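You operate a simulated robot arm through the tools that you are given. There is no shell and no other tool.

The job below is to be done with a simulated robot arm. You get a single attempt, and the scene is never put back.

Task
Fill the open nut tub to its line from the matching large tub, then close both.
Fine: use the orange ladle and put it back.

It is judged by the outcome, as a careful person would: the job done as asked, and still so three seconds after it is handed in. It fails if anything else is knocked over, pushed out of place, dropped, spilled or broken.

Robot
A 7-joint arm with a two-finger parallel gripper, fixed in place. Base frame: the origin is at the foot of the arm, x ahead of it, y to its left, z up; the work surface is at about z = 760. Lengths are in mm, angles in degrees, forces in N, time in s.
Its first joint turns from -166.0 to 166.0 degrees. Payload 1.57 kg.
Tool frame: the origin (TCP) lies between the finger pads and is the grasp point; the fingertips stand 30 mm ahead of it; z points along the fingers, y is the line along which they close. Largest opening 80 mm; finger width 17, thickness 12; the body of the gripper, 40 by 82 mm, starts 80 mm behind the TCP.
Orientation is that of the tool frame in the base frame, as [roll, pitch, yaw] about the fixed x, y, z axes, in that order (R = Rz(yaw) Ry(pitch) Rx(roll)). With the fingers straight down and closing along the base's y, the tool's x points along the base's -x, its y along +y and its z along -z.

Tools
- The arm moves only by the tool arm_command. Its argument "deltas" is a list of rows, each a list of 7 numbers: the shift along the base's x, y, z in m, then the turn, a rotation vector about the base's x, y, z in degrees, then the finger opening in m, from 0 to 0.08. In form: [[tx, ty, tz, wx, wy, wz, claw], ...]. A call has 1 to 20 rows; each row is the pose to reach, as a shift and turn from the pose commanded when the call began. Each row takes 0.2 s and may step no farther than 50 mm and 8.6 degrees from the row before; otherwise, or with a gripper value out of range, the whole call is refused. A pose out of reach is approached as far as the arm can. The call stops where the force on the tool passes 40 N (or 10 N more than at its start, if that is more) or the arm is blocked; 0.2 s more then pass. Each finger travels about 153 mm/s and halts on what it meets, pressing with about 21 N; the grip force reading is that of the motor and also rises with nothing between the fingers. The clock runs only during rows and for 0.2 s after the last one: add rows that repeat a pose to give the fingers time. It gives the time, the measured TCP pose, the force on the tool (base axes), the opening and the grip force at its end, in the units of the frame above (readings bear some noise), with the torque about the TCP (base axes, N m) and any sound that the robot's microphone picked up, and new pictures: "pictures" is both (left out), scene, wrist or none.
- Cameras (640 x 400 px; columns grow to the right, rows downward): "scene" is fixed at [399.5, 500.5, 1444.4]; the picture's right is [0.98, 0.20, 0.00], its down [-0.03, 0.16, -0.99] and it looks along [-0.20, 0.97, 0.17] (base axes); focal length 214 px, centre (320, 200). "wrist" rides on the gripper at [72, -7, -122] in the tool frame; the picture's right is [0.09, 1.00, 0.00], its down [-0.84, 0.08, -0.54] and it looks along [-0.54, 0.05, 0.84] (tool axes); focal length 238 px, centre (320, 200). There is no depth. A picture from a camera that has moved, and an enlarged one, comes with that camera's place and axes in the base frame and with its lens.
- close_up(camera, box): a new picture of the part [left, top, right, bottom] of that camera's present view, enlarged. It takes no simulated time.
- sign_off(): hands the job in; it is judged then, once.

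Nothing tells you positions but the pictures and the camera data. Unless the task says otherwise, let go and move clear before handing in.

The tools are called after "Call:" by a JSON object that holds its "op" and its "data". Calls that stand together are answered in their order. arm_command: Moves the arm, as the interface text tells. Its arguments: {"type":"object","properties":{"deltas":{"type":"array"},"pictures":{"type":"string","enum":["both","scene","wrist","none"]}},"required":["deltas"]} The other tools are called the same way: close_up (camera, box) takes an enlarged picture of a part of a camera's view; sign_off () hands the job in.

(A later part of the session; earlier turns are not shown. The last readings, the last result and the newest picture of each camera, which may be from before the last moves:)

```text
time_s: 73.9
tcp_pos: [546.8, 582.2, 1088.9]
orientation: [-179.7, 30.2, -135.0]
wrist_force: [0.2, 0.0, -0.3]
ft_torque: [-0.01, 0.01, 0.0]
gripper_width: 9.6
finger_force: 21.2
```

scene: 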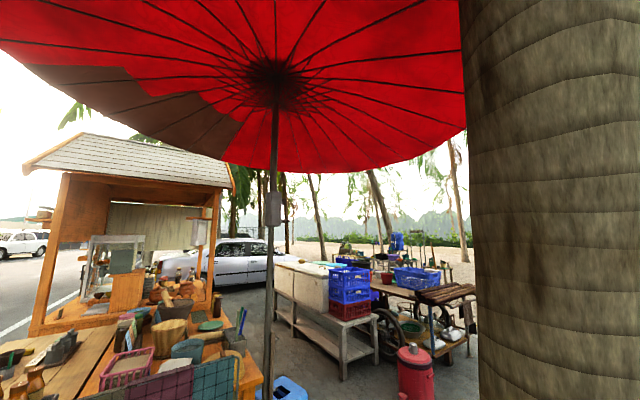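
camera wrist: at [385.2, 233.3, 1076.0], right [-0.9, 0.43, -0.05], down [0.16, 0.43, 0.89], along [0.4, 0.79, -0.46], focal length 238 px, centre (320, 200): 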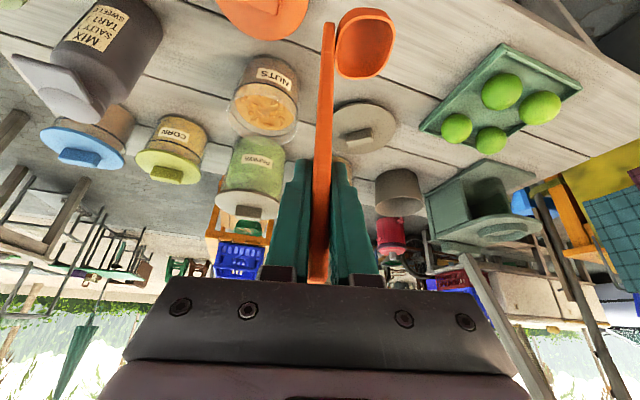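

Call:
{"op": "arm_command", "data": {"deltas": [[0.004, 0.005, 0, 4.7, -4.7, 0, 0.002], [0.009, 0.01, 0, 9.4, -9.4, 0, 0.002], [0.017, 0.0195, -0.006, 14.14, -14.14, 0, 0.002], [0.017, 0.0195, -0.025, 14.14, -14.14, 0, 0.002], [0.017, 0.0195, -0.05, 14.14, -14.14, 0, 0.002], [0.017, 0.0195, -0.075, 14.14, -14.14, 0, 0.002], [0.017, 0.0195, -0.095, 14.14, -14.14, 0, 0.002], [0.017, 0.0195, -0.11, 14.14, -14.14, 0, 0.002], [0.017, 0.0195, -0.12, 14.14, -14.14, 0, 0.002], [0.017, 0.0195, -0.12, 14.14, -14.14, 0, 0.002]], "pictures": "wrist"}}

Call:
{"op": "close_up", "data": {"camera": "wrist", "box": [230, 0, 450, 170]}}

```text
time_s: 76.1
tcp_pos: [565.3, 601.5, 972.0]
orientation: [-179.8, 50.1, -134.9]
wrist_force: [0.4, 0.1, -0.4]
ft_torque: [-0.03, 0.02, 0.0]
gripper_width: 9.5
finger_force: 21.3
camera wrist: at [470.9, 498.1, 994.4], right [-0.74, 0.66, -0.07], down [0.03, 0.14, 0.99], along [0.67, 0.73, -0.12], focal length 238 px, centre (320, 200)
```

wrist: 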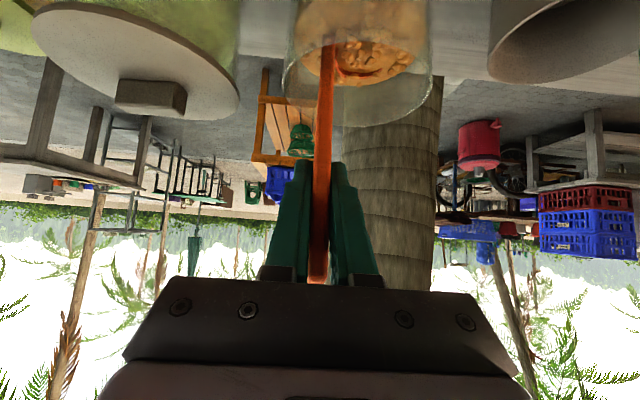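

```text
2.35 times, centred on (340, 85) of wrist
camera zoom: at [470.9, 498.1, 994.4], right [-0.74, 0.66, -0.07], down [0.03, 0.14, 0.99], along [0.67, 0.73, -0.12], focal length 561 px, centre (273, 471)
```

zoom: 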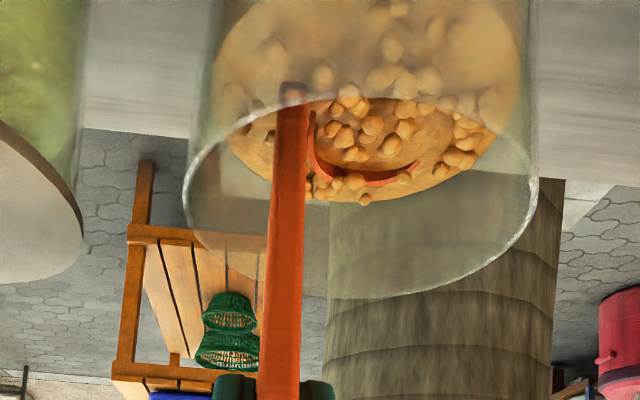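

Call:
{"op": "arm_command", "data": {"deltas": [[0.01, 0.01, 0.0044, -4.24, 4.24, 0, 0.002], [0.022, 0.022, 0.0075, -9.2, 9.2, 0, 0.002], [0.0344, 0.0344, 0.0086, -14.14, 14.14, 0, 0.002], [0.0344, 0.0344, 0.025, -14.14, 14.14, 0, 0.002], [0.0344, 0.0344, 0.045, -14.14, 14.14, 0, 0.002], [0.0314, 0.0314, 0.065, -14.14, 14.14, 0, 0.002], [0.0284, 0.0284, 0.085, -14.14, 14.14, 0, 0.002], [0.0244, 0.0244, 0.1, -14.14, 14.14, 0, 0.002], [0.0224, 0.0224, 0.11, -14.14, 14.14, 0, 0.002], [0.0224, 0.0224, 0.11, -14.14, 14.14, 0, 0.002]], "pictures": "wrist"}}

Call:
{"op": "close_up", "data": {"camera": "wrist", "box": [230, 0, 450, 170]}}

```text
time_s: 78.3
tcp_pos: [585.8, 623.4, 1081.5]
orientation: [-179.8, 30.1, -134.8]
wrist_force: [-0.3, -0.4, -1.2]
ft_torque: [0.0, -0.03, 0.02]
gripper_width: 9.4
finger_force: 21.4
camera wrist: at [503.2, 531.7, 1151.4], right [-0.76, 0.65, -0.05], down [0.26, 0.38, 0.89], along [0.59, 0.66, -0.46], focal length 238 px, centre (320, 200)
```

wrist: 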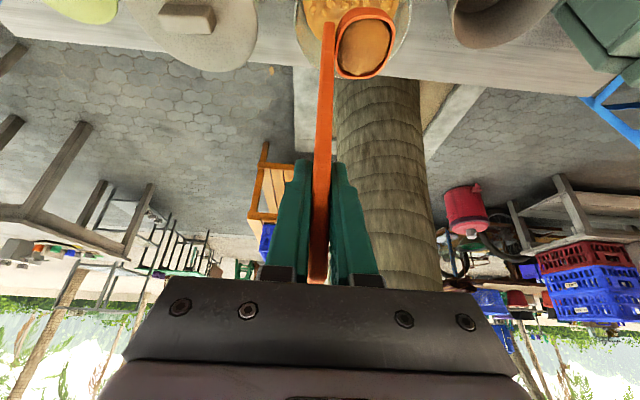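

```text
2.35 times, centred on (340, 85) of wrist
camera zoom: at [503.2, 531.7, 1151.4], right [-0.76, 0.65, -0.05], down [0.26, 0.38, 0.89], along [0.59, 0.66, -0.46], focal length 561 px, centre (273, 471)
```

zoom: 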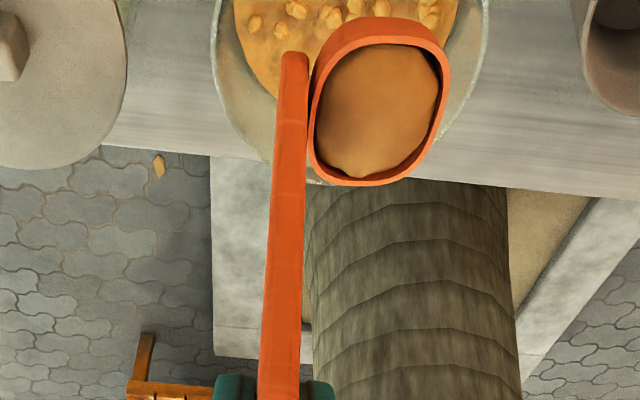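

It's full again. Over the large tub I'll tilt gently inward to tip part of it back, checking as I go.

Call:
{"op": "arm_command", "data": {"deltas": [[-0.005, -0.006, -0.005, 4.4, -4.4, 0, 0.002], [-0.01, -0.013, -0.012, 8.8, -8.8, 0, 0.002], [-0.015, -0.02, -0.02, 13.3, -13.3, 0, 0.002], [-0.0196, -0.0265, -0.028, 17.7, -17.7, 0, 0.002], [-0.0196, -0.0265, -0.028, 17.7, -17.7, 0, 0.002]], "pictures": "wrist"}}

Call:
{"op": "close_up", "data": {"camera": "wrist", "box": [230, 0, 450, 170]}}

```text
time_s: 79.5
tcp_pos: [566.1, 596.3, 1051.4]
orientation: [-179.8, 55.2, -135.0]
wrist_force: [-0.6, 0.5, -0.5]
ft_torque: [-0.04, 0.03, 0.0]
gripper_width: 9.6
finger_force: 21.3
camera wrist: at [471.8, 492.3, 1061.8], right [-0.74, 0.67, -0.08], down [-0.03, 0.08, 1.0], along [0.67, 0.74, -0.04], focal length 238 px, centre (320, 200)
```

wrist: 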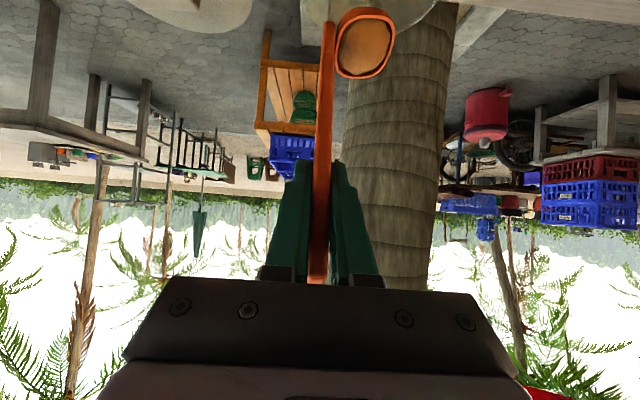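

```text
2.35 times, centred on (340, 85) of wrist
camera zoom: at [471.8, 492.3, 1061.8], right [-0.74, 0.67, -0.08], down [-0.03, 0.08, 1.0], along [0.67, 0.74, -0.04], focal length 561 px, centre (273, 471)
```

zoom: 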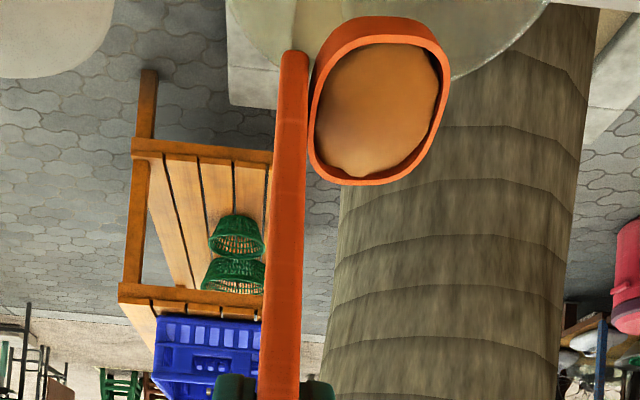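

Call:
{"op": "arm_command", "data": {"deltas": [[-0.0108, -0.0108, -0.0083, 4.95, -4.95, 0, 0.002], [-0.0108, -0.0108, -0.0083, 4.95, -4.95, 0, 0.002]], "pictures": "wrist"}}

Call:
{"op": "close_up", "data": {"camera": "wrist", "box": [230, 0, 450, 170]}}

```text
time_s: 80.1
tcp_pos: [555.5, 586.7, 1044.9]
orientation: [-179.7, 62.3, -134.9]
wrist_force: [0.0, -1.1, -0.4]
ft_torque: [-0.04, 0.01, 0.0]
gripper_width: 9.8
finger_force: 20.6
camera wrist: at [460.7, 481.8, 1037.5], right [-0.73, 0.68, -0.08], down [-0.12, -0.01, 0.99], along [0.67, 0.74, 0.09], focal length 238 px, centre (320, 200)
```

wrist: 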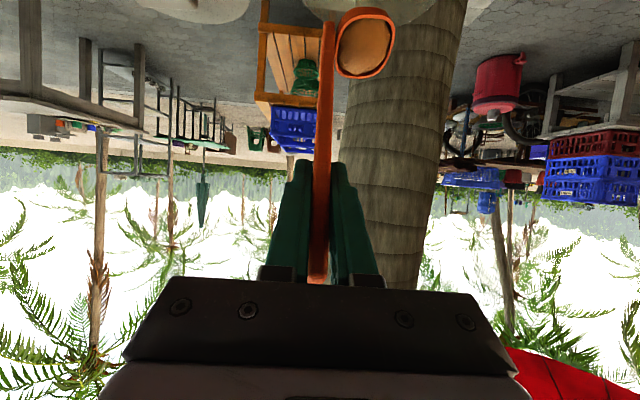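

```text
2.35 times, centred on (340, 85) of wrist
camera zoom: at [460.7, 481.8, 1037.5], right [-0.73, 0.68, -0.08], down [-0.12, -0.01, 0.99], along [0.67, 0.74, 0.09], focal length 561 px, centre (273, 471)
```

zoom: 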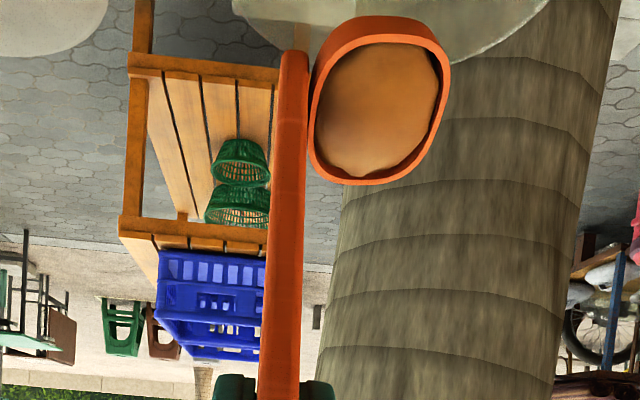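

Call:
{"op": "arm_command", "data": {"deltas": [[-0.0113, -0.0113, -0.0116, 5.66, -5.66, 0, 0.002], [-0.0113, -0.0113, -0.0116, 5.66, -5.66, 0, 0.002]], "pictures": "wrist"}}

Call:
{"op": "close_up", "data": {"camera": "wrist", "box": [230, 0, 450, 170]}}

```text
time_s: 80.7
tcp_pos: [545.7, 574.4, 1031.9]
orientation: [-179.7, 70.2, -134.9]
wrist_force: [0.0, 0.2, -1.1]
ft_torque: [-0.03, 0.03, -0.03]
gripper_width: 9.6
finger_force: 20.5
camera wrist: at [451.4, 470.5, 1005.5], right [-0.72, 0.68, -0.09], down [-0.22, -0.1, 0.97], along [0.65, 0.72, 0.22], focal length 238 px, centre (320, 200)
```

wrist: 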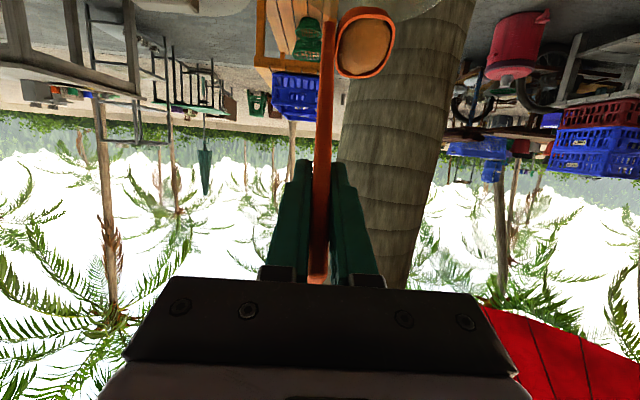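

```text
2.35 times, centred on (340, 85) of wrist
camera zoom: at [451.4, 470.5, 1005.5], right [-0.72, 0.68, -0.09], down [-0.22, -0.1, 0.97], along [0.65, 0.72, 0.22], focal length 561 px, centre (273, 471)
```

zoom: 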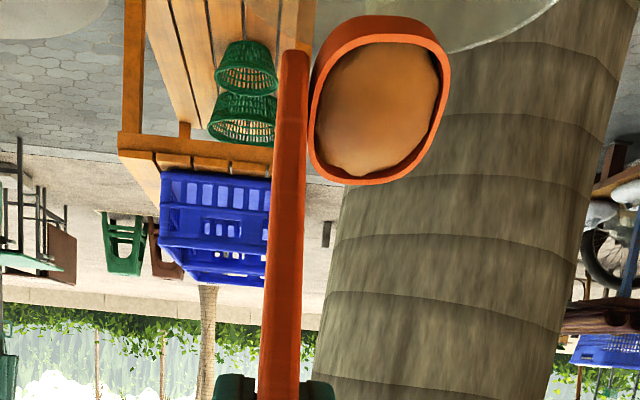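

Call:
{"op": "arm_command", "data": {"deltas": [[-0.0076, -0.0076, -0.0102, 4.24, -4.24, 0, 0.002]], "pictures": "wrist"}}

Call:
{"op": "close_up", "data": {"camera": "wrist", "box": [280, 0, 440, 120]}}

```text
time_s: 81.1
tcp_pos: [538.2, 566.6, 1022.1]
orientation: [-179.7, 76.2, -134.9]
wrist_force: [-0.2, 0.0, 0.1]
ft_torque: [-0.05, -0.01, -0.02]
gripper_width: 9.8
finger_force: 21.5
camera wrist: at [446.7, 465.7, 981.9], right [-0.72, 0.69, -0.09], down [-0.29, -0.18, 0.94], along [0.63, 0.7, 0.32], focal length 238 px, centre (320, 200)
```

wrist: 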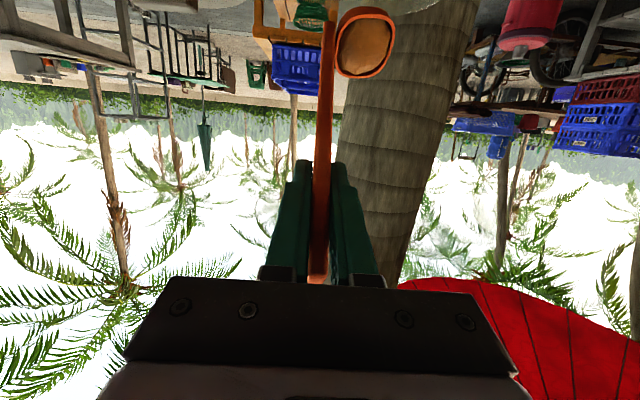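

```text
3.33 times, centred on (360, 60) of wrist
camera zoom: at [446.7, 465.7, 981.9], right [-0.72, 0.69, -0.09], down [-0.29, -0.18, 0.94], along [0.63, 0.7, 0.32], focal length 794 px, centre (187, 667)
```

zoom: 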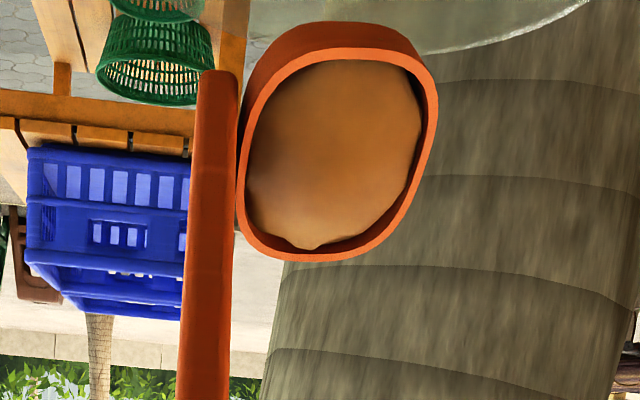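

Call:
{"op": "arm_command", "data": {"deltas": [[-0.0069, -0.0069, -0.0112, 4.24, -4.24, 0, 0.002]], "pictures": "wrist"}}

Call:
{"op": "close_up", "data": {"camera": "wrist", "box": [280, 0, 440, 120]}}

```text
time_s: 81.5
tcp_pos: [529.7, 560.7, 1011.3]
orientation: [-179.2, 82.1, -134.4]
wrist_force: [-0.7, -0.3, -0.5]
ft_torque: [-0.04, 0.05, -0.03]
gripper_width: 9.5
finger_force: 20.9
camera wrist: at [443.0, 462.2, 957.1], right [-0.71, 0.7, -0.09], down [-0.36, -0.24, 0.9], along [0.61, 0.67, 0.42], focal length 238 px, centre (320, 200)
```

wrist: 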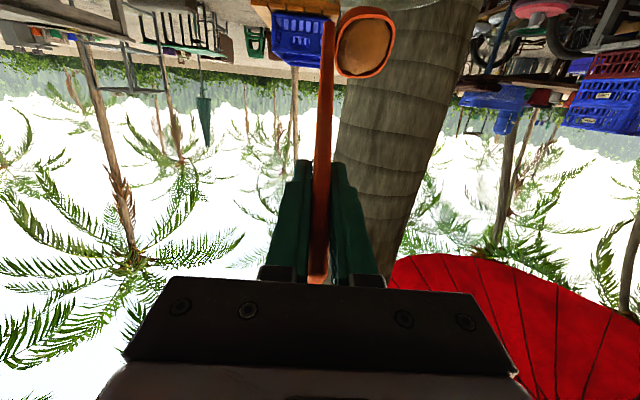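

```text
3.33 times, centred on (360, 60) of wrist
camera zoom: at [443.0, 462.2, 957.1], right [-0.71, 0.7, -0.09], down [-0.36, -0.24, 0.9], along [0.61, 0.67, 0.42], focal length 794 px, centre (187, 667)
```

zoom: 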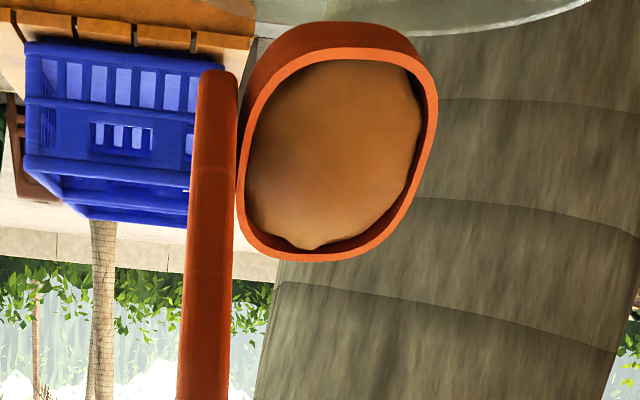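

Call:
{"op": "arm_command", "data": {"deltas": [[-0.0031, -0.0031, -0.0059, 2.12, -2.12, 0, 0.002]], "pictures": "none"}}

Call:
{"op": "close_up", "data": {"camera": "wrist", "box": [280, 0, 440, 120]}}

```text
time_s: 81.9
tcp_pos: [529.3, 557.5, 1005.1]
orientation: [-179.5, 85.2, -134.8]
wrist_force: [0.2, 0.0, -0.1]
ft_torque: [-0.01, 0.01, -0.01]
gripper_width: 9.6
finger_force: 21.3
```

```text
3.33 times, centred on (360, 60) of wrist
camera zoom: at [443.0, 462.0, 944.0], right [-0.71, 0.7, -0.09], down [-0.39, -0.28, 0.88], along [0.59, 0.66, 0.47], focal length 794 px, centre (187, 667)
```

zoom: 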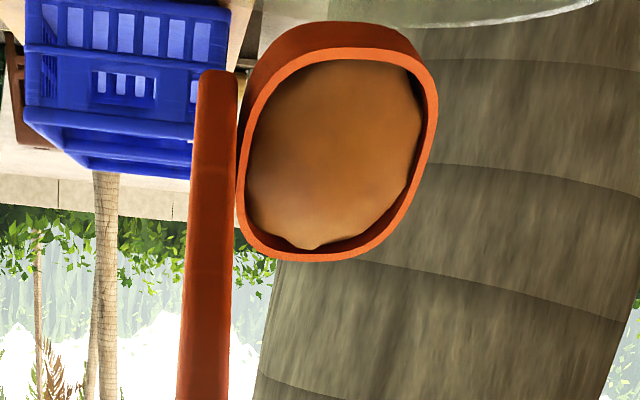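

Call:
{"op": "arm_command", "data": {"deltas": [[-0.0025, -0.0025, -0.0052, 1.77, -1.77, 0, 0.002], [0.0076, 0.0076, 0.0135, -4.95, 4.95, 0, 0.002]], "pictures": "none"}}

Call:
{"op": "close_up", "data": {"camera": "wrist", "box": [280, 0, 440, 120]}}

```text
refused: row 2 steps farther than a row can; nothing moved
```

```text
3.33 times, centred on (360, 60) of wrist
camera zoom: at [443.0, 462.0, 944.0], right [-0.71, 0.7, -0.09], down [-0.39, -0.28, 0.88], along [0.59, 0.66, 0.47], focal length 794 px, centre (187, 667)
```

zoom: 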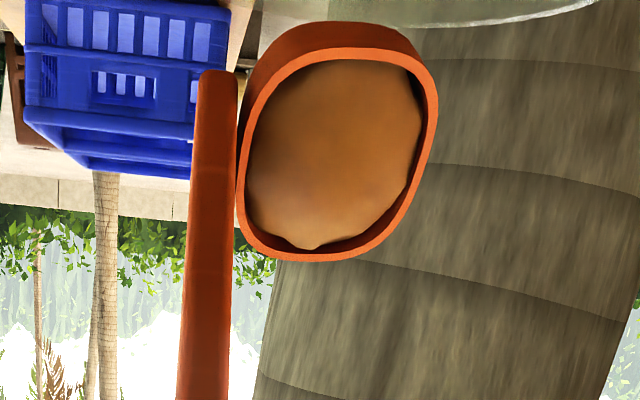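

Call:
{"op": "arm_command", "data": {"deltas": [[-0.0025, -0.0025, -0.0052, 1.77, -1.77, 0, 0.002], [0.0053, 0.0053, 0.0098, -3.54, 3.54, 0, 0.002]], "pictures": "none"}}

Call:
{"op": "close_up", "data": {"camera": "wrist", "box": [280, 0, 440, 120]}}

```text
time_s: 82.5
tcp_pos: [531.9, 564.0, 1014.2]
orientation: [-179.4, 80.0, -134.5]
wrist_force: [-0.8, 0.4, -0.9]
ft_torque: [-0.01, -0.04, 0.02]
gripper_width: 9.8
finger_force: 20.7
```

```text
3.33 times, centred on (360, 60) of wrist
camera zoom: at [443.6, 464.5, 964.1], right [-0.71, 0.69, -0.09], down [-0.33, -0.22, 0.92], along [0.62, 0.69, 0.39], focal length 794 px, centre (187, 667)
```

zoom: 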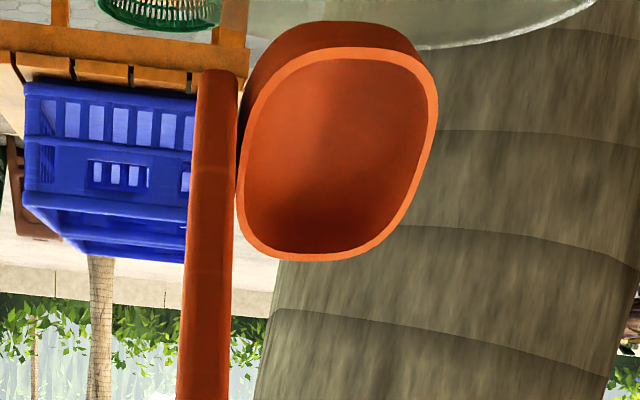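

The whole scoop tipped back into the large tub at once, so tilting can't split a scoop. I'll bring the ladle back up and take a better side view of the small tub's level before deciding.

Call:
{"op": "arm_command", "data": {"deltas": [[0.012, 0.012, 0.012, -5.3, 5.3, 0, 0.002], [0.023, 0.023, 0.024, -10.6, 10.6, 0, 0.002], [0.033, 0.033, 0.037, -15.9, 15.9, 0, 0.002], [0.0426, 0.0426, 0.05, -21.2, 21.2, 0, 0.002], [0.0426, 0.0426, 0.06, -21.2, 21.2, 0, 0.002]], "pictures": "wrist"}}

```text
time_s: 83.7
tcp_pos: [575.7, 603.9, 1075.6]
orientation: [-179.7, 50.1, -134.8]
wrist_force: [0.8, 0.1, -0.8]
ft_torque: [-0.01, 0.0, 0.0]
gripper_width: 9.3
finger_force: 20.6
camera wrist: at [481.8, 500.7, 1098.8], right [-0.75, 0.66, -0.07], down [0.03, 0.14, 0.99], along [0.67, 0.74, -0.12], focal length 238 px, centre (320, 200)
```

wrist: 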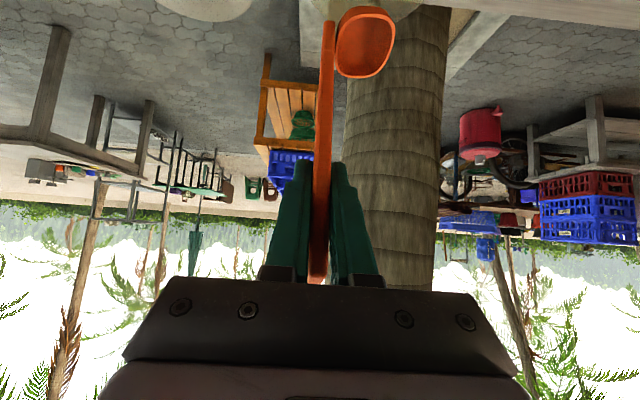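

Call:
{"op": "arm_command", "data": {"deltas": [[-0.015, -0.028, 0, 0, 0, 3, 0.002], [-0.03, -0.057, 0, 0, 0, 6, 0.002], [-0.046, -0.086, 0, 0, 0, 9, 0.002], [-0.061, -0.115, 0, 0, 0, 12, 0.002], [-0.076, -0.143, -0.01, 0, 0, 16, 0.002], [-0.091, -0.172, -0.035, 0, 0, 19, 0.002], [-0.107, -0.2, -0.065, 0, 0, 22, 0.002], [-0.122, -0.229, -0.095, 0, 0, 25, 0.002], [-0.122, -0.229, -0.115, 0, 0, 25, 0.002], [-0.122, -0.229, -0.115, 0, 0, 25, 0.002]], "pictures": "wrist"}}

Call:
{"op": "close_up", "data": {"camera": "wrist", "box": [150, 20, 310, 140]}}

```text
time_s: 85.9
tcp_pos: [450.0, 374.6, 960.7]
orientation: [-179.9, 50.2, -109.9]
wrist_force: [0.3, -0.1, -0.3]
ft_torque: [-0.02, 0.03, 0.02]
gripper_width: 9.1
finger_force: 20.7
camera wrist: at [409.2, 241.0, 983.6], right [-0.96, 0.29, -0.07], down [-0.03, 0.14, 0.99], along [0.29, 0.95, -0.12], focal length 238 px, centre (320, 200)
```

wrist: 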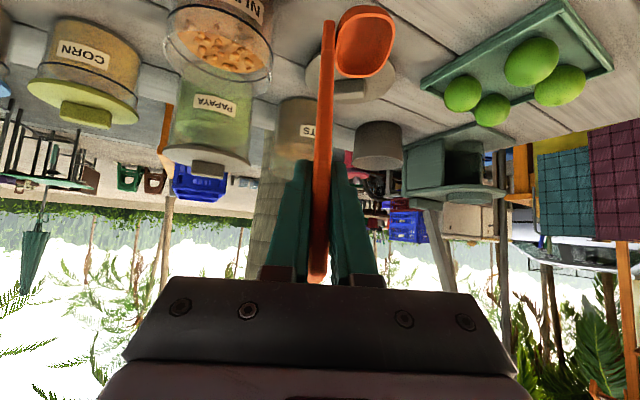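

```text
3.33 times, centred on (230, 80) of wrist
camera zoom: at [409.2, 241.0, 983.6], right [-0.96, 0.29, -0.07], down [-0.03, 0.14, 0.99], along [0.29, 0.95, -0.12], focal length 794 px, centre (620, 600)
```

zoom: 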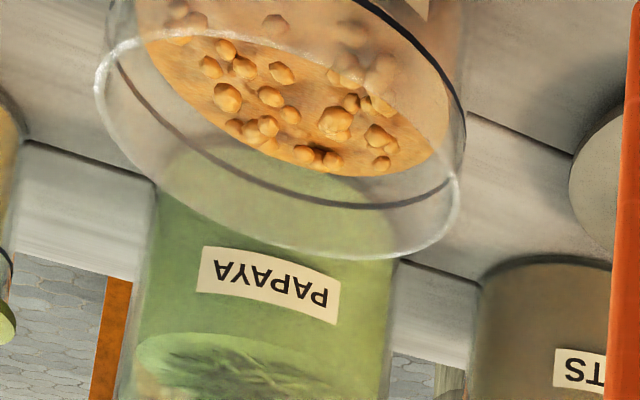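

Projecting the line and surface in both views gives a remaining gap of about 8 mm, which is about what one scoop adds. So one more full scoop should bring it to the line. Back to the large tub.

Call:
{"op": "arm_command", "data": {"deltas": [[0.004, 0.008, 0.03, 0, 0, -2, 0.002], [0.012, 0.024, 0.065, 0, 0, -5, 0.002], [0.025, 0.05, 0.1, 0, 0, -9, 0.002], [0.042, 0.084, 0.117, 0, 0, -13, 0.002], [0.06, 0.12, 0.117, 0, 0, -17, 0.002], [0.078, 0.156, 0.117, 0, 0, -21, 0.002], [0.096, 0.192, 0.117, 0, 0, -25, 0.002], [0.11, 0.22, 0.117, 0, 0, -25, 0.002], [0.1137, 0.2268, 0.117, 0, 0, -25, 0.002], [0.1137, 0.2268, 0.117, 0, 0, -25, 0.002]], "pictures": "wrist"}}

```text
time_s: 88.1
tcp_pos: [566.0, 603.1, 1077.4]
orientation: [-179.8, 50.2, -134.9]
wrist_force: [-0.5, -0.1, -0.5]
ft_torque: [-0.02, 0.03, -0.01]
gripper_width: 9.8
finger_force: 21.1
camera wrist: at [471.4, 498.7, 1100.2], right [-0.74, 0.66, -0.07], down [0.03, 0.14, 0.99], along [0.67, 0.73, -0.12], focal length 238 px, centre (320, 200)
```

wrist: 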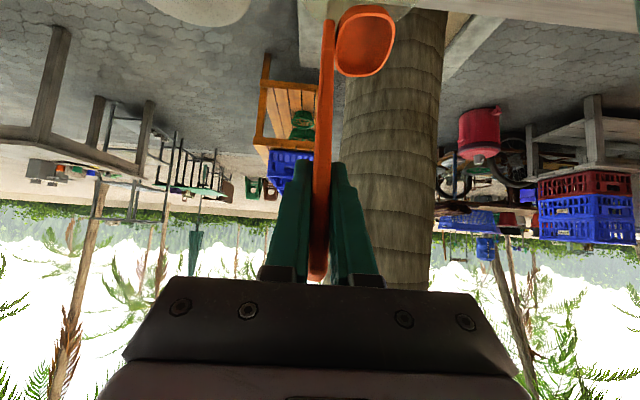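

Over the tub mouth again. Now down, a short sweep, level and lift.

Call:
{"op": "arm_command", "data": {"deltas": [[-0.001, -0.001, -0.025, 0, 0, 0, 0.002], [-0.001, -0.001, -0.05, 0, 0, 0, 0.002], [-0.001, -0.001, -0.075, 0, 0, 0, 0.002], [-0.001, -0.001, -0.095, 0, 0, 0, 0.002], [-0.001, -0.001, -0.108, 0, 0, 0, 0.002], [-0.0035, -0.0035, -0.116, 0, 0, 0, 0.002], [-0.0085, -0.0085, -0.12, 0, 0, 0, 0.002], [-0.0113, -0.0113, -0.12, 0, 0, 0, 0.002], [-0.0013, -0.0013, -0.1146, -4.24, 4.24, 0, 0.002], [0.0108, 0.0108, -0.1115, -9.2, 9.2, 0, 0.002], [0.0231, 0.0231, -0.1104, -14.14, 14.14, 0, 0.002], [0.0231, 0.0231, -0.095, -14.14, 14.14, 0, 0.002], [0.0231, 0.0231, -0.075, -14.14, 14.14, 0, 0.002], [0.0231, 0.0231, -0.055, -14.14, 14.14, 0, 0.002], [0.0211, 0.0211, -0.035, -14.14, 14.14, 0, 0.002], [0.0191, 0.0191, -0.015, -14.14, 14.14, 0, 0.002], [0.0171, 0.0171, 0.003, -14.14, 14.14, 0, 0.002], [0.0171, 0.0171, 0.01, -14.14, 14.14, 0, 0.002], [0.0171, 0.0171, 0.01, -14.14, 14.14, 0, 0.002]], "pictures": "wrist"}}

Call:
{"op": "close_up", "data": {"camera": "wrist", "box": [230, 0, 450, 170]}}

```text
time_s: 92.1
tcp_pos: [583.1, 621.7, 1089.2]
orientation: [-179.8, 30.1, -134.9]
wrist_force: [0.9, 0.3, -0.1]
ft_torque: [0.0, -0.02, 0.02]
gripper_width: 9.5
finger_force: 21.4
camera wrist: at [500.6, 529.5, 1157.8], right [-0.76, 0.65, -0.05], down [0.26, 0.38, 0.89], along [0.59, 0.66, -0.46], focal length 238 px, centre (320, 200)
```

wrist: 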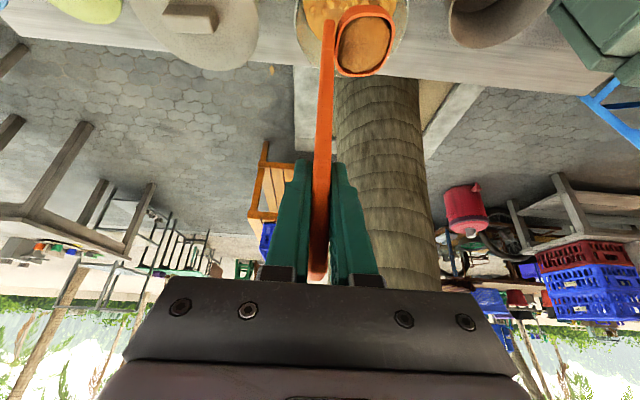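

```text
2.35 times, centred on (340, 85) of wrist
camera zoom: at [500.6, 529.5, 1157.8], right [-0.76, 0.65, -0.05], down [0.26, 0.38, 0.89], along [0.59, 0.66, -0.46], focal length 561 px, centre (273, 471)
```

zoom: 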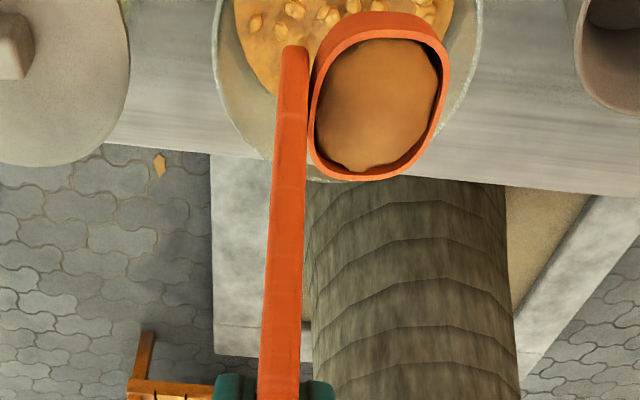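

A full scoop again. I'll carry it upright to the small tub.

Call:
{"op": "arm_command", "data": {"deltas": [[0, -0.005, 0.003, 0, 0, 4, 0.002], [0, -0.014, 0.004, 0, 0, 11, 0.002], [0, -0.025, 0.004, 0, 0, 19, 0.002], [0, -0.036, 0.004, 0, 0, 27, 0.002], [0, -0.047, 0.004, 0, 0, 35, 0.002], [0, -0.058, 0.004, 0, 0, 43, 0.002], [0, -0.07, 0.004, 0, 0, 51, 0.002], [-0.001, -0.082, 0.004, 0, 0, 59, 0.002], [-0.001, -0.094, 0.004, 0, 0, 67, 0.002], [-0.001, -0.106, 0.004, 0, 0, 75, 0.002], [-0.001, -0.118, 0.004, 0, 0, 83, 0.002], [-0.001, -0.13, 0.004, 0, 0, 91, 0.002], [-0.002, -0.142, 0.004, 0, 0, 99, 0.002], [-0.002, -0.154, 0.004, 0, 0, 107, 0.002], [-0.002, -0.165, 0.004, 0, 0, 114, 0.002], [-0.002, -0.174, 0, 0, 0, 120, 0.002], [-0.002, -0.182, -0.015, 0, 0, 125, 0.002], [-0.002, -0.182, -0.04, 0, 0, 125, 0.002], [-0.002, -0.182, -0.06, 0, 0, 125, 0.002], [-0.002, -0.182, -0.06, 0, 0, 125, 0.002]], "pictures": "wrist"}}

Call:
{"op": "close_up", "data": {"camera": "wrist", "box": [260, 0, 460, 150]}}

```text
time_s: 96.3
tcp_pos: [581.4, 438.3, 1029.1]
orientation: [-179.8, 30.2, -9.9]
wrist_force: [0.4, -0.7, -1.0]
ft_torque: [0.01, 0.0, 0.02]
gripper_width: 9.7
finger_force: 20.6
camera wrist: at [704.9, 422.9, 1098.8], right [-0.1, -0.99, -0.05], down [-0.46, 0.0, 0.89], along [-0.88, 0.11, -0.46], focal length 238 px, centre (320, 200)
```

wrist: 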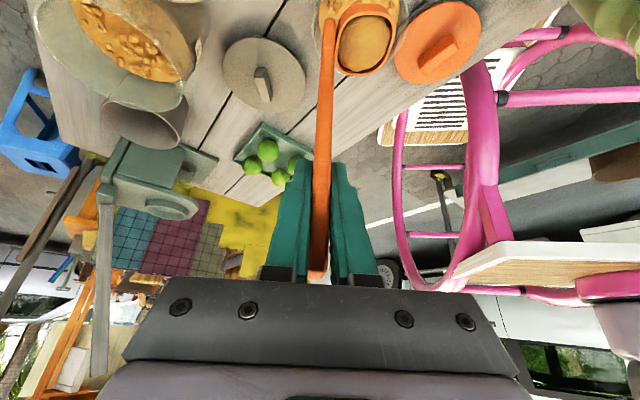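

```text
2.67 times, centred on (360, 75) of wrist
camera zoom: at [704.9, 422.9, 1098.8], right [-0.1, -0.99, -0.05], down [-0.46, 0.0, 0.89], along [-0.88, 0.11, -0.46], focal length 636 px, centre (213, 533)
```

zoom: 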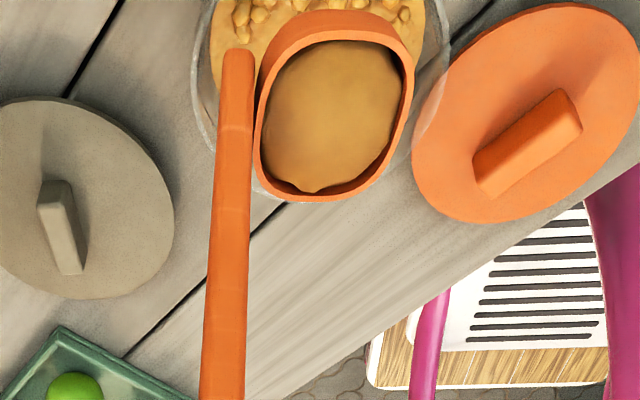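

Call:
{"op": "arm_command", "data": {"deltas": [[-0.0204, 0.0036, -0.0015, -1.46, -8.27, 0, 0.002], [-0.0404, 0.0071, -0.0061, -2.92, -16.55, 0, 0.002], [-0.0596, 0.0105, -0.0135, -4.38, -24.82, 0, 0.002], [-0.0774, 0.0137, -0.0237, -5.85, -33.1, 0, 0.002], [-0.0936, 0.0165, -0.0365, -7.31, -41.37, 0, 0.002], [-0.1078, 0.019, -0.0515, -8.77, -49.64, 0, 0.002], [-0.1197, 0.0211, -0.0684, -10.23, -57.92, 0, 0.002], [-0.1225, 0.0216, -0.073, -10.6, -60.0, 0, 0.002]], "pictures": "wrist"}}

Call:
{"op": "close_up", "data": {"camera": "wrist", "box": [290, 0, 450, 150]}}

```text
time_s: 98.1
tcp_pos: [459.6, 458.6, 953.1]
orientation: [-179.9, -30.7, -10.0]
wrist_force: [1.1, 0.0, -0.7]
ft_torque: [0.05, 0.09, 0.01]
gripper_width: 9.8
finger_force: 20.6
camera wrist: at [460.1, 464.9, 1094.6], right [-0.09, -0.99, 0.05], down [-0.99, 0.1, 0.04], along [-0.04, -0.04, -1.0], focal length 238 px, centre (320, 200)
```

wrist: 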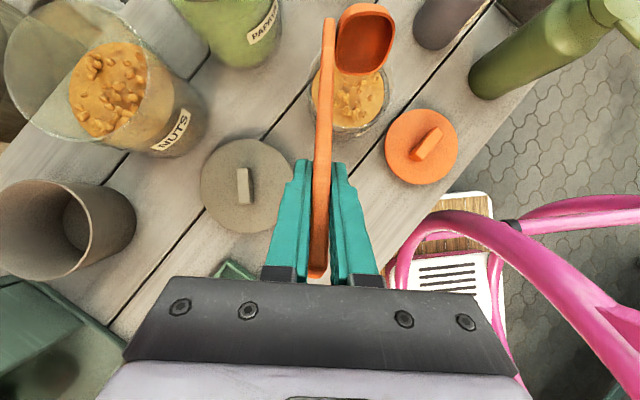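

```text
2.67 times, centred on (370, 75) of wrist
camera zoom: at [460.1, 464.9, 1094.6], right [-0.09, -0.99, 0.05], down [-0.99, 0.1, 0.04], along [-0.04, -0.04, -1.0], focal length 636 px, centre (187, 533)
```

zoom: 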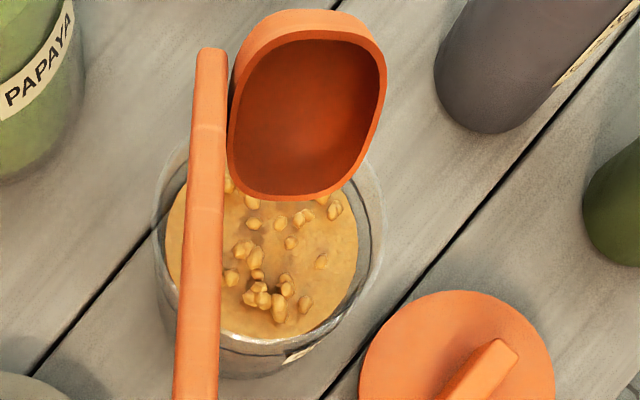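

Poured. I'll return the ladle to upright, then check the level from the same viewpoint.

Call:
{"op": "arm_command", "data": {"deltas": [[0.0028, -0.0005, 0.0076, 0.37, 2.1, 0, 0.002], [0.0147, -0.0026, 0.0265, 1.83, 10.36, 0, 0.002], [0.0289, -0.0051, 0.0465, 3.29, 18.63, 0, 0.002], [0.0451, -0.0079, 0.0643, 4.75, 26.9, 0, 0.002], [0.0629, -0.0111, 0.0795, 6.22, 35.2, 0, 0.002], [0.0821, -0.0145, 0.0969, 7.68, 43.45, 0, 0.002], [0.1021, -0.018, 0.1115, 9.14, 51.73, 0, 0.002], [0.1225, -0.0216, 0.123, 10.6, 60, 0, 0.002], [0.1225, -0.0216, 0.123, 10.6, 60, 0, 0.002]], "pictures": "none"}}

Call:
{"op": "arm_command", "data": {"deltas": [[-0.009, -0.006, 0, 0, 0, -7.5, 0.002], [-0.018, -0.012, 0, 0, 0, -15, 0.002], [-0.027, -0.018, 0, 0, 0, -22.5, 0.002], [-0.036, -0.024, 0, 0, 0, -30, 0.002], [-0.045, -0.03, 0, 0, 0, -37.5, 0.002], [-0.054, -0.035, 0, 0, 0, -45, 0.002], [-0.063, -0.04, 0, 0, 0, -52.5, 0.002], [-0.072, -0.045, 0, 0, 0, -60, 0.002], [-0.081, -0.05, 0, 0, 0, -67.5, 0.002], [-0.09, -0.055, 0, 0, 0, -75, 0.002], [-0.1, -0.06, 0, 0, 0, -82.5, 0.002], [-0.11, -0.062, 0, 0, 0, -90, 0.002], [-0.12, -0.064, 0, 0, 0, -97, 0.002], [-0.132, -0.065, 0, 0, 0, -100, 0.002], [-0.132, -0.065, 0, 0, 0, -100, 0.002]], "pictures": "none"}}

```text
time_s: 100.1
tcp_pos: [583.3, 437.3, 1077.3]
orientation: [-179.8, 30.3, -9.9]
wrist_force: [-0.2, 0.0, -0.5]
ft_torque: [0.02, -0.01, 0.02]
gripper_width: 9.6
finger_force: 21.1
```

```text
time_s: 103.3
tcp_pos: [450.2, 372.8, 1076.9]
orientation: [-179.8, 30.1, -110.1]
wrist_force: [0.0, -0.8, -0.9]
ft_torque: [0.04, -0.01, -0.05]
gripper_width: 9.6
finger_force: 21.1
```

Call:
{"op": "arm_command", "data": {"deltas": [[0, 0, -0.03, 6.3, -2.28, 0, 0.002], [0, 0, -0.065, 12.5, -4.56, 0, 0.002], [0, 0, -0.095, 18.8, -6.84, 0, 0.002], [0, 0, -0.115, 18.8, -6.84, 0, 0.002], [0, 0, -0.115, 18.8, -6.84, 0, 0.002]], "pictures": "wrist"}}

Call:
{"op": "close_up", "data": {"camera": "wrist", "box": [150, 0, 310, 120]}}

```text
time_s: 104.5
tcp_pos: [448.3, 372.5, 962.2]
orientation: [-179.8, 50.2, -110.0]
wrist_force: [0.4, 0.2, -0.4]
ft_torque: [-0.05, -0.01, 0.01]
gripper_width: 9.8
finger_force: 21.1
camera wrist: at [407.5, 238.1, 985.1], right [-0.96, 0.29, -0.07], down [-0.03, 0.14, 0.99], along [0.29, 0.95, -0.12], focal length 238 px, centre (320, 200)
```

wrist: 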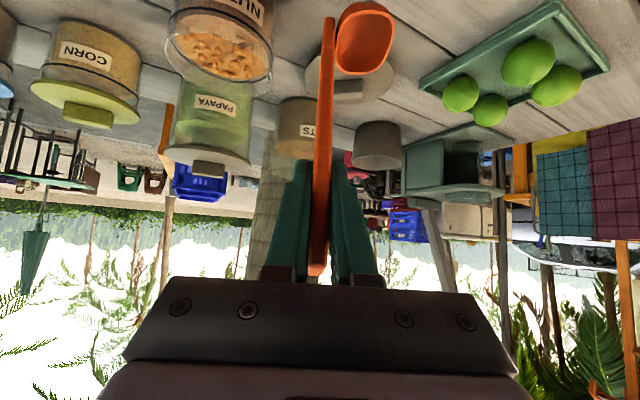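

```text
3.33 times, centred on (230, 60) of wrist
camera zoom: at [407.5, 238.1, 985.1], right [-0.96, 0.29, -0.07], down [-0.03, 0.14, 0.99], along [0.29, 0.95, -0.12], focal length 794 px, centre (620, 667)
```

zoom: 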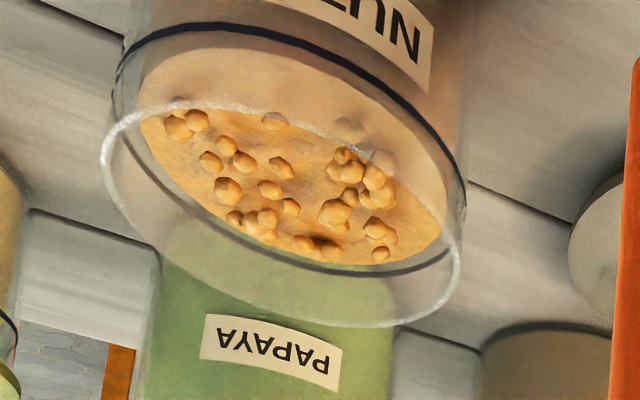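

Call:
{"op": "close_up", "data": {"camera": "wrist", "box": [175, 40, 275, 100]}}

Call:
{"op": "close_up", "data": {"camera": "wrist", "box": [160, 0, 280, 50]}}

```text
6.40 times, centred on (225, 70) of wrist
camera zoom: at [407.5, 238.1, 985.1], right [-0.96, 0.29, -0.07], down [-0.03, 0.14, 0.99], along [0.29, 0.95, -0.12], focal length 1525 px, centre (928, 1032)
```

zoom: 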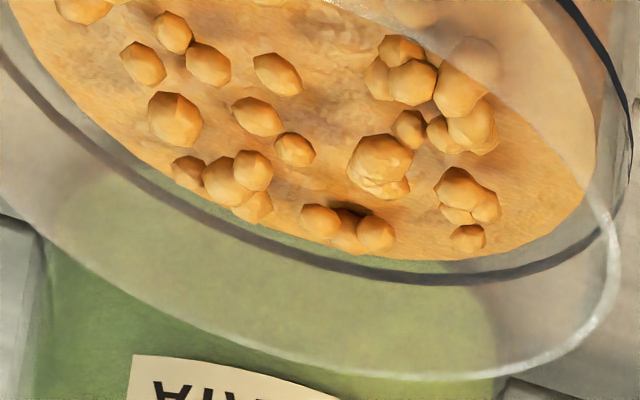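

```text
5.33 times, centred on (220, 25) of wrist
camera zoom: at [407.5, 238.1, 985.1], right [-0.96, 0.29, -0.07], down [-0.03, 0.14, 0.99], along [0.29, 0.95, -0.12], focal length 1271 px, centre (853, 1133)
```

zoom: 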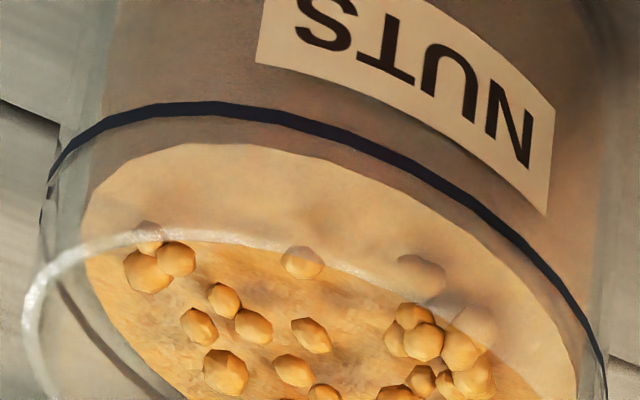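

The surface now sits at the line within about a millimetre, so the filling is done. Next I'll put the ladle back, but the handle seems to have slid slightly in the grip, so I'll check that first.

Call:
{"op": "close_up", "data": {"camera": "wrist", "box": [260, 0, 420, 290]}}

```text
1.38 times, centred on (340, 145) of wrist
camera zoom: at [407.5, 238.1, 985.1], right [-0.96, 0.29, -0.07], down [-0.03, 0.14, 0.99], along [0.29, 0.95, -0.12], focal length 329 px, centre (292, 276)
```

zoom: 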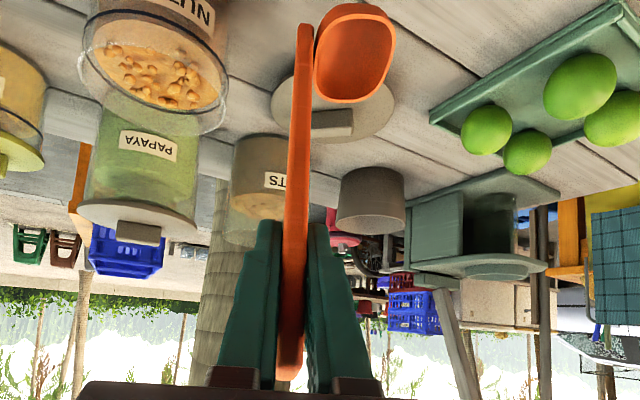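

The ladle has slid about 14 mm down in the grip, which I'll account for. I'll raise it upright and then carry it high over the bottles back to the holder.

Call:
{"op": "arm_command", "data": {"deltas": [[0, 0, 0.035, -4.7, 1.71, 0, 0.002], [0, 0, 0.07, -9.4, 3.42, 0, 0.002], [0, 0, 0.105, -14.1, 5.13, 0, 0.002], [0, 0, 0.14, -18.8, 6.84, 0, 0.002], [0, 0, 0.175, -18.8, 6.84, 0, 0.002], [0, 0, 0.18, -18.8, 6.84, 0, 0.002]], "pictures": "none"}}

Call:
{"op": "arm_command", "data": {"deltas": [[0.013, -0.018, 0, 0, 0, -7.2, 0.002], [0.026, -0.036, 0, 0, 0, -14.4, 0.002], [0.039, -0.055, 0, 0, 0, -21.6, 0.002], [0.052, -0.073, 0, 0, 0, -28.8, 0.002], [0.065, -0.092, 0, 0, 0, -36, 0.002], [0.078, -0.11, 0, 0, 0, -43.2, 0.002], [0.091, -0.128, 0, 0, 0, -50.4, 0.002], [0.104, -0.147, 0, 0, 0, -57.6, 0.002], [0.117, -0.165, 0, 0, 0, -64.8, 0.002], [0.13, -0.184, 0, 0, 0, -72, 0.002], [0.143, -0.202, 0, 0, 0, -79.2, 0.002], [0.156, -0.22, 0, 0, 0, -86.4, 0.002], [0.169, -0.239, 0, 0, 0, -93.6, 0.002], [0.182, -0.257, 0, 0, 0, -100.8, 0.002], [0.195, -0.276, 0, 0, 0, -108, 0.002], [0.208, -0.294, 0, 0, 0, -115, 0.002], [0.208, -0.294, 0, 0, 0, -115, 0.002]], "pictures": "wrist"}}

```text
time_s: 105.9
tcp_pos: [450.6, 373.3, 1143.0]
orientation: [-179.8, 30.2, -109.8]
wrist_force: [0.4, 0.2, -1.2]
ft_torque: [-0.04, 0.02, -0.02]
gripper_width: 9.6
finger_force: 21.1
```

```text
time_s: 109.5
tcp_pos: [658.4, 79.1, 1143.3]
orientation: [-179.8, 30.2, 135.0]
wrist_force: [0.4, -0.3, 0.1]
ft_torque: [-0.01, -0.02, 0.04]
gripper_width: 9.6
finger_force: 21.2
camera wrist: at [566.1, 161.7, 1212.6], right [0.65, 0.76, -0.05], down [0.37, -0.26, 0.89], along [0.66, -0.6, -0.46], focal length 238 px, centre (320, 200)
```

wrist: 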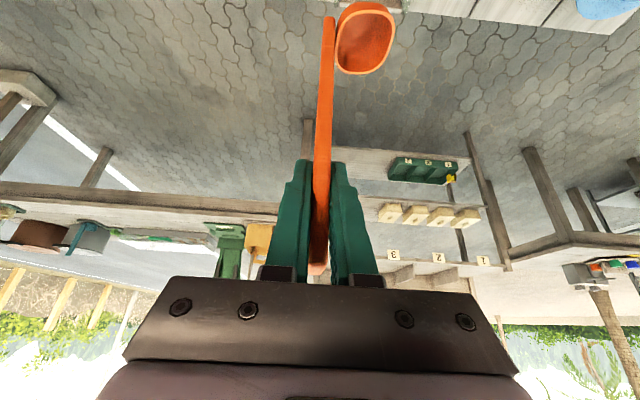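

Now I'll restore the lean and come down to just above the holder for a look.

Call:
{"op": "arm_command", "data": {"deltas": [[-0.001, 0, -0.015, 3.2, -3.2, 0, 0.002], [-0.002, 0, -0.03, 6.4, -6.4, 0, 0.002], [-0.002, -0.0005, -0.045, 9.55, -9.55, 0, 0.002], [-0.002, -0.0005, -0.058, 9.55, -9.55, 0, 0.002], [-0.002, -0.0005, -0.058, 9.55, -9.55, 0, 0.002]], "pictures": "wrist"}}

Call:
{"op": "close_up", "data": {"camera": "wrist", "box": [230, 0, 440, 160]}}

```text
time_s: 110.7
tcp_pos: [655.7, 77.2, 1084.9]
orientation: [164.7, 29.2, 127.4]
wrist_force: [0.4, 0.0, -0.8]
ft_torque: [0.02, 0.02, 0.0]
gripper_width: 9.7
finger_force: 21.4
camera wrist: at [552.7, 148.0, 1151.1], right [0.64, 0.75, 0.19], down [0.23, -0.41, 0.88], along [0.74, -0.52, -0.43], focal length 238 px, centre (320, 200)
```

wrist: 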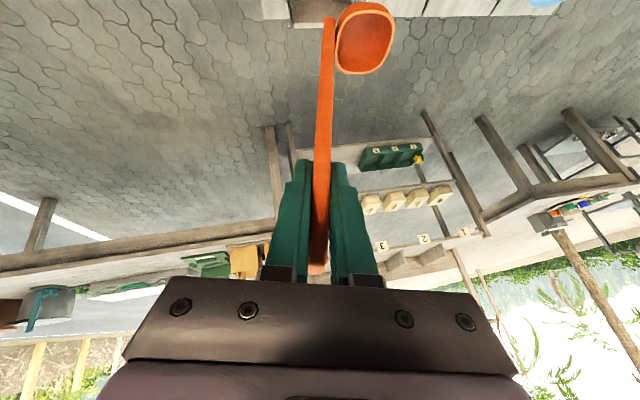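

```text
2.50 times, centred on (335, 80) of wrist
camera zoom: at [552.7, 148.0, 1151.1], right [0.64, 0.75, 0.19], down [0.23, -0.41, 0.88], along [0.74, -0.52, -0.43], focal length 596 px, centre (282, 500)
```

zoom: 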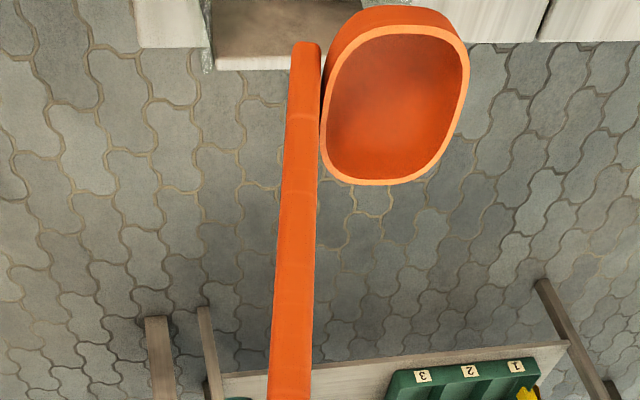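

The ladle's angle in the grip is unchanged. I'll lower it to just above the holder mouth and check alignment.

Call:
{"op": "arm_command", "data": {"deltas": [[0.0006, 0.0012, -0.02, 0, 0, 0, 0.002], [0.0006, 0.0012, -0.04, 0, 0, 0, 0.002], [0.0006, 0.0012, -0.055, 0, 0, 0, 0.002], [0.0006, 0.0012, -0.055, 0, 0, 0, 0.002]], "pictures": "wrist"}}

Call:
{"op": "close_up", "data": {"camera": "wrist", "box": [230, 0, 440, 160]}}

```text
time_s: 111.7
tcp_pos: [659.6, 79.3, 1029.9]
orientation: [164.7, 29.3, 127.2]
wrist_force: [0.0, -0.3, -0.3]
ft_torque: [-0.02, 0.01, 0.02]
gripper_width: 9.4
finger_force: 21.0
camera wrist: at [555.9, 150.9, 1094.9], right [0.64, 0.75, 0.18], down [0.23, -0.41, 0.88], along [0.74, -0.52, -0.43], focal length 238 px, centre (320, 200)
```

wrist: 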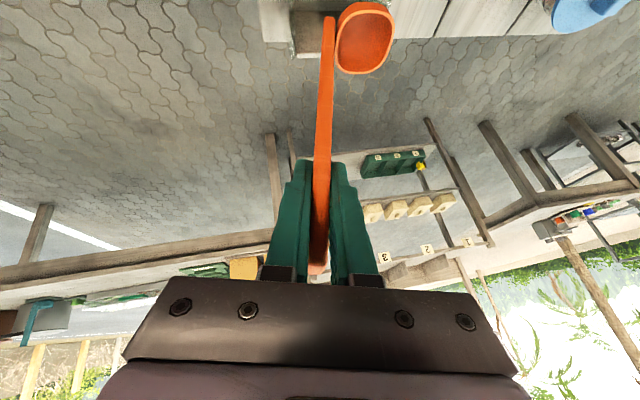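

```text
2.50 times, centred on (335, 80) of wrist
camera zoom: at [555.9, 150.9, 1094.9], right [0.64, 0.75, 0.18], down [0.23, -0.41, 0.88], along [0.74, -0.52, -0.43], focal length 596 px, centre (282, 500)
```

zoom: 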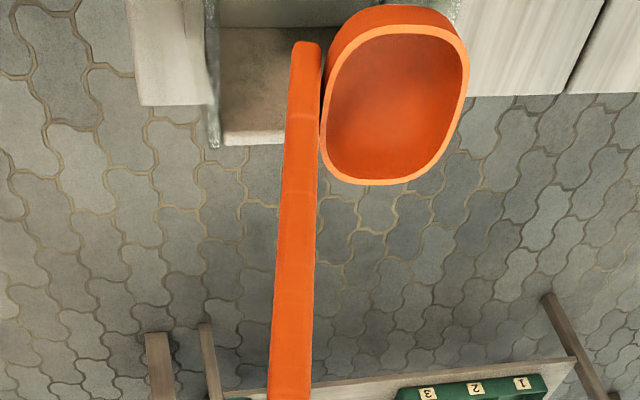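

Call:
{"op": "arm_command", "data": {"deltas": [[0, 0, 0, 0, 0, 0, 0.002], [0, 0, 0, 0, 0, 0, 0.002]], "pictures": "none"}}

Call:
{"op": "arm_command", "data": {"deltas": [[0, 0, 0, 0, 0, 0, 0.002]], "pictures": "none"}}

```text
time_s: 112.3
tcp_pos: [659.5, 79.7, 1028.7]
orientation: [164.7, 29.4, 127.4]
wrist_force: [-0.1, -0.9, -0.5]
ft_torque: [-0.03, 0.02, -0.02]
gripper_width: 9.5
finger_force: 21.0
```

```text
time_s: 112.7
tcp_pos: [659.3, 79.7, 1029.7]
orientation: [164.7, 29.3, 127.3]
wrist_force: [-0.2, -0.1, 0.0]
ft_torque: [0.01, 0.02, 0.04]
gripper_width: 9.6
finger_force: 20.7
```

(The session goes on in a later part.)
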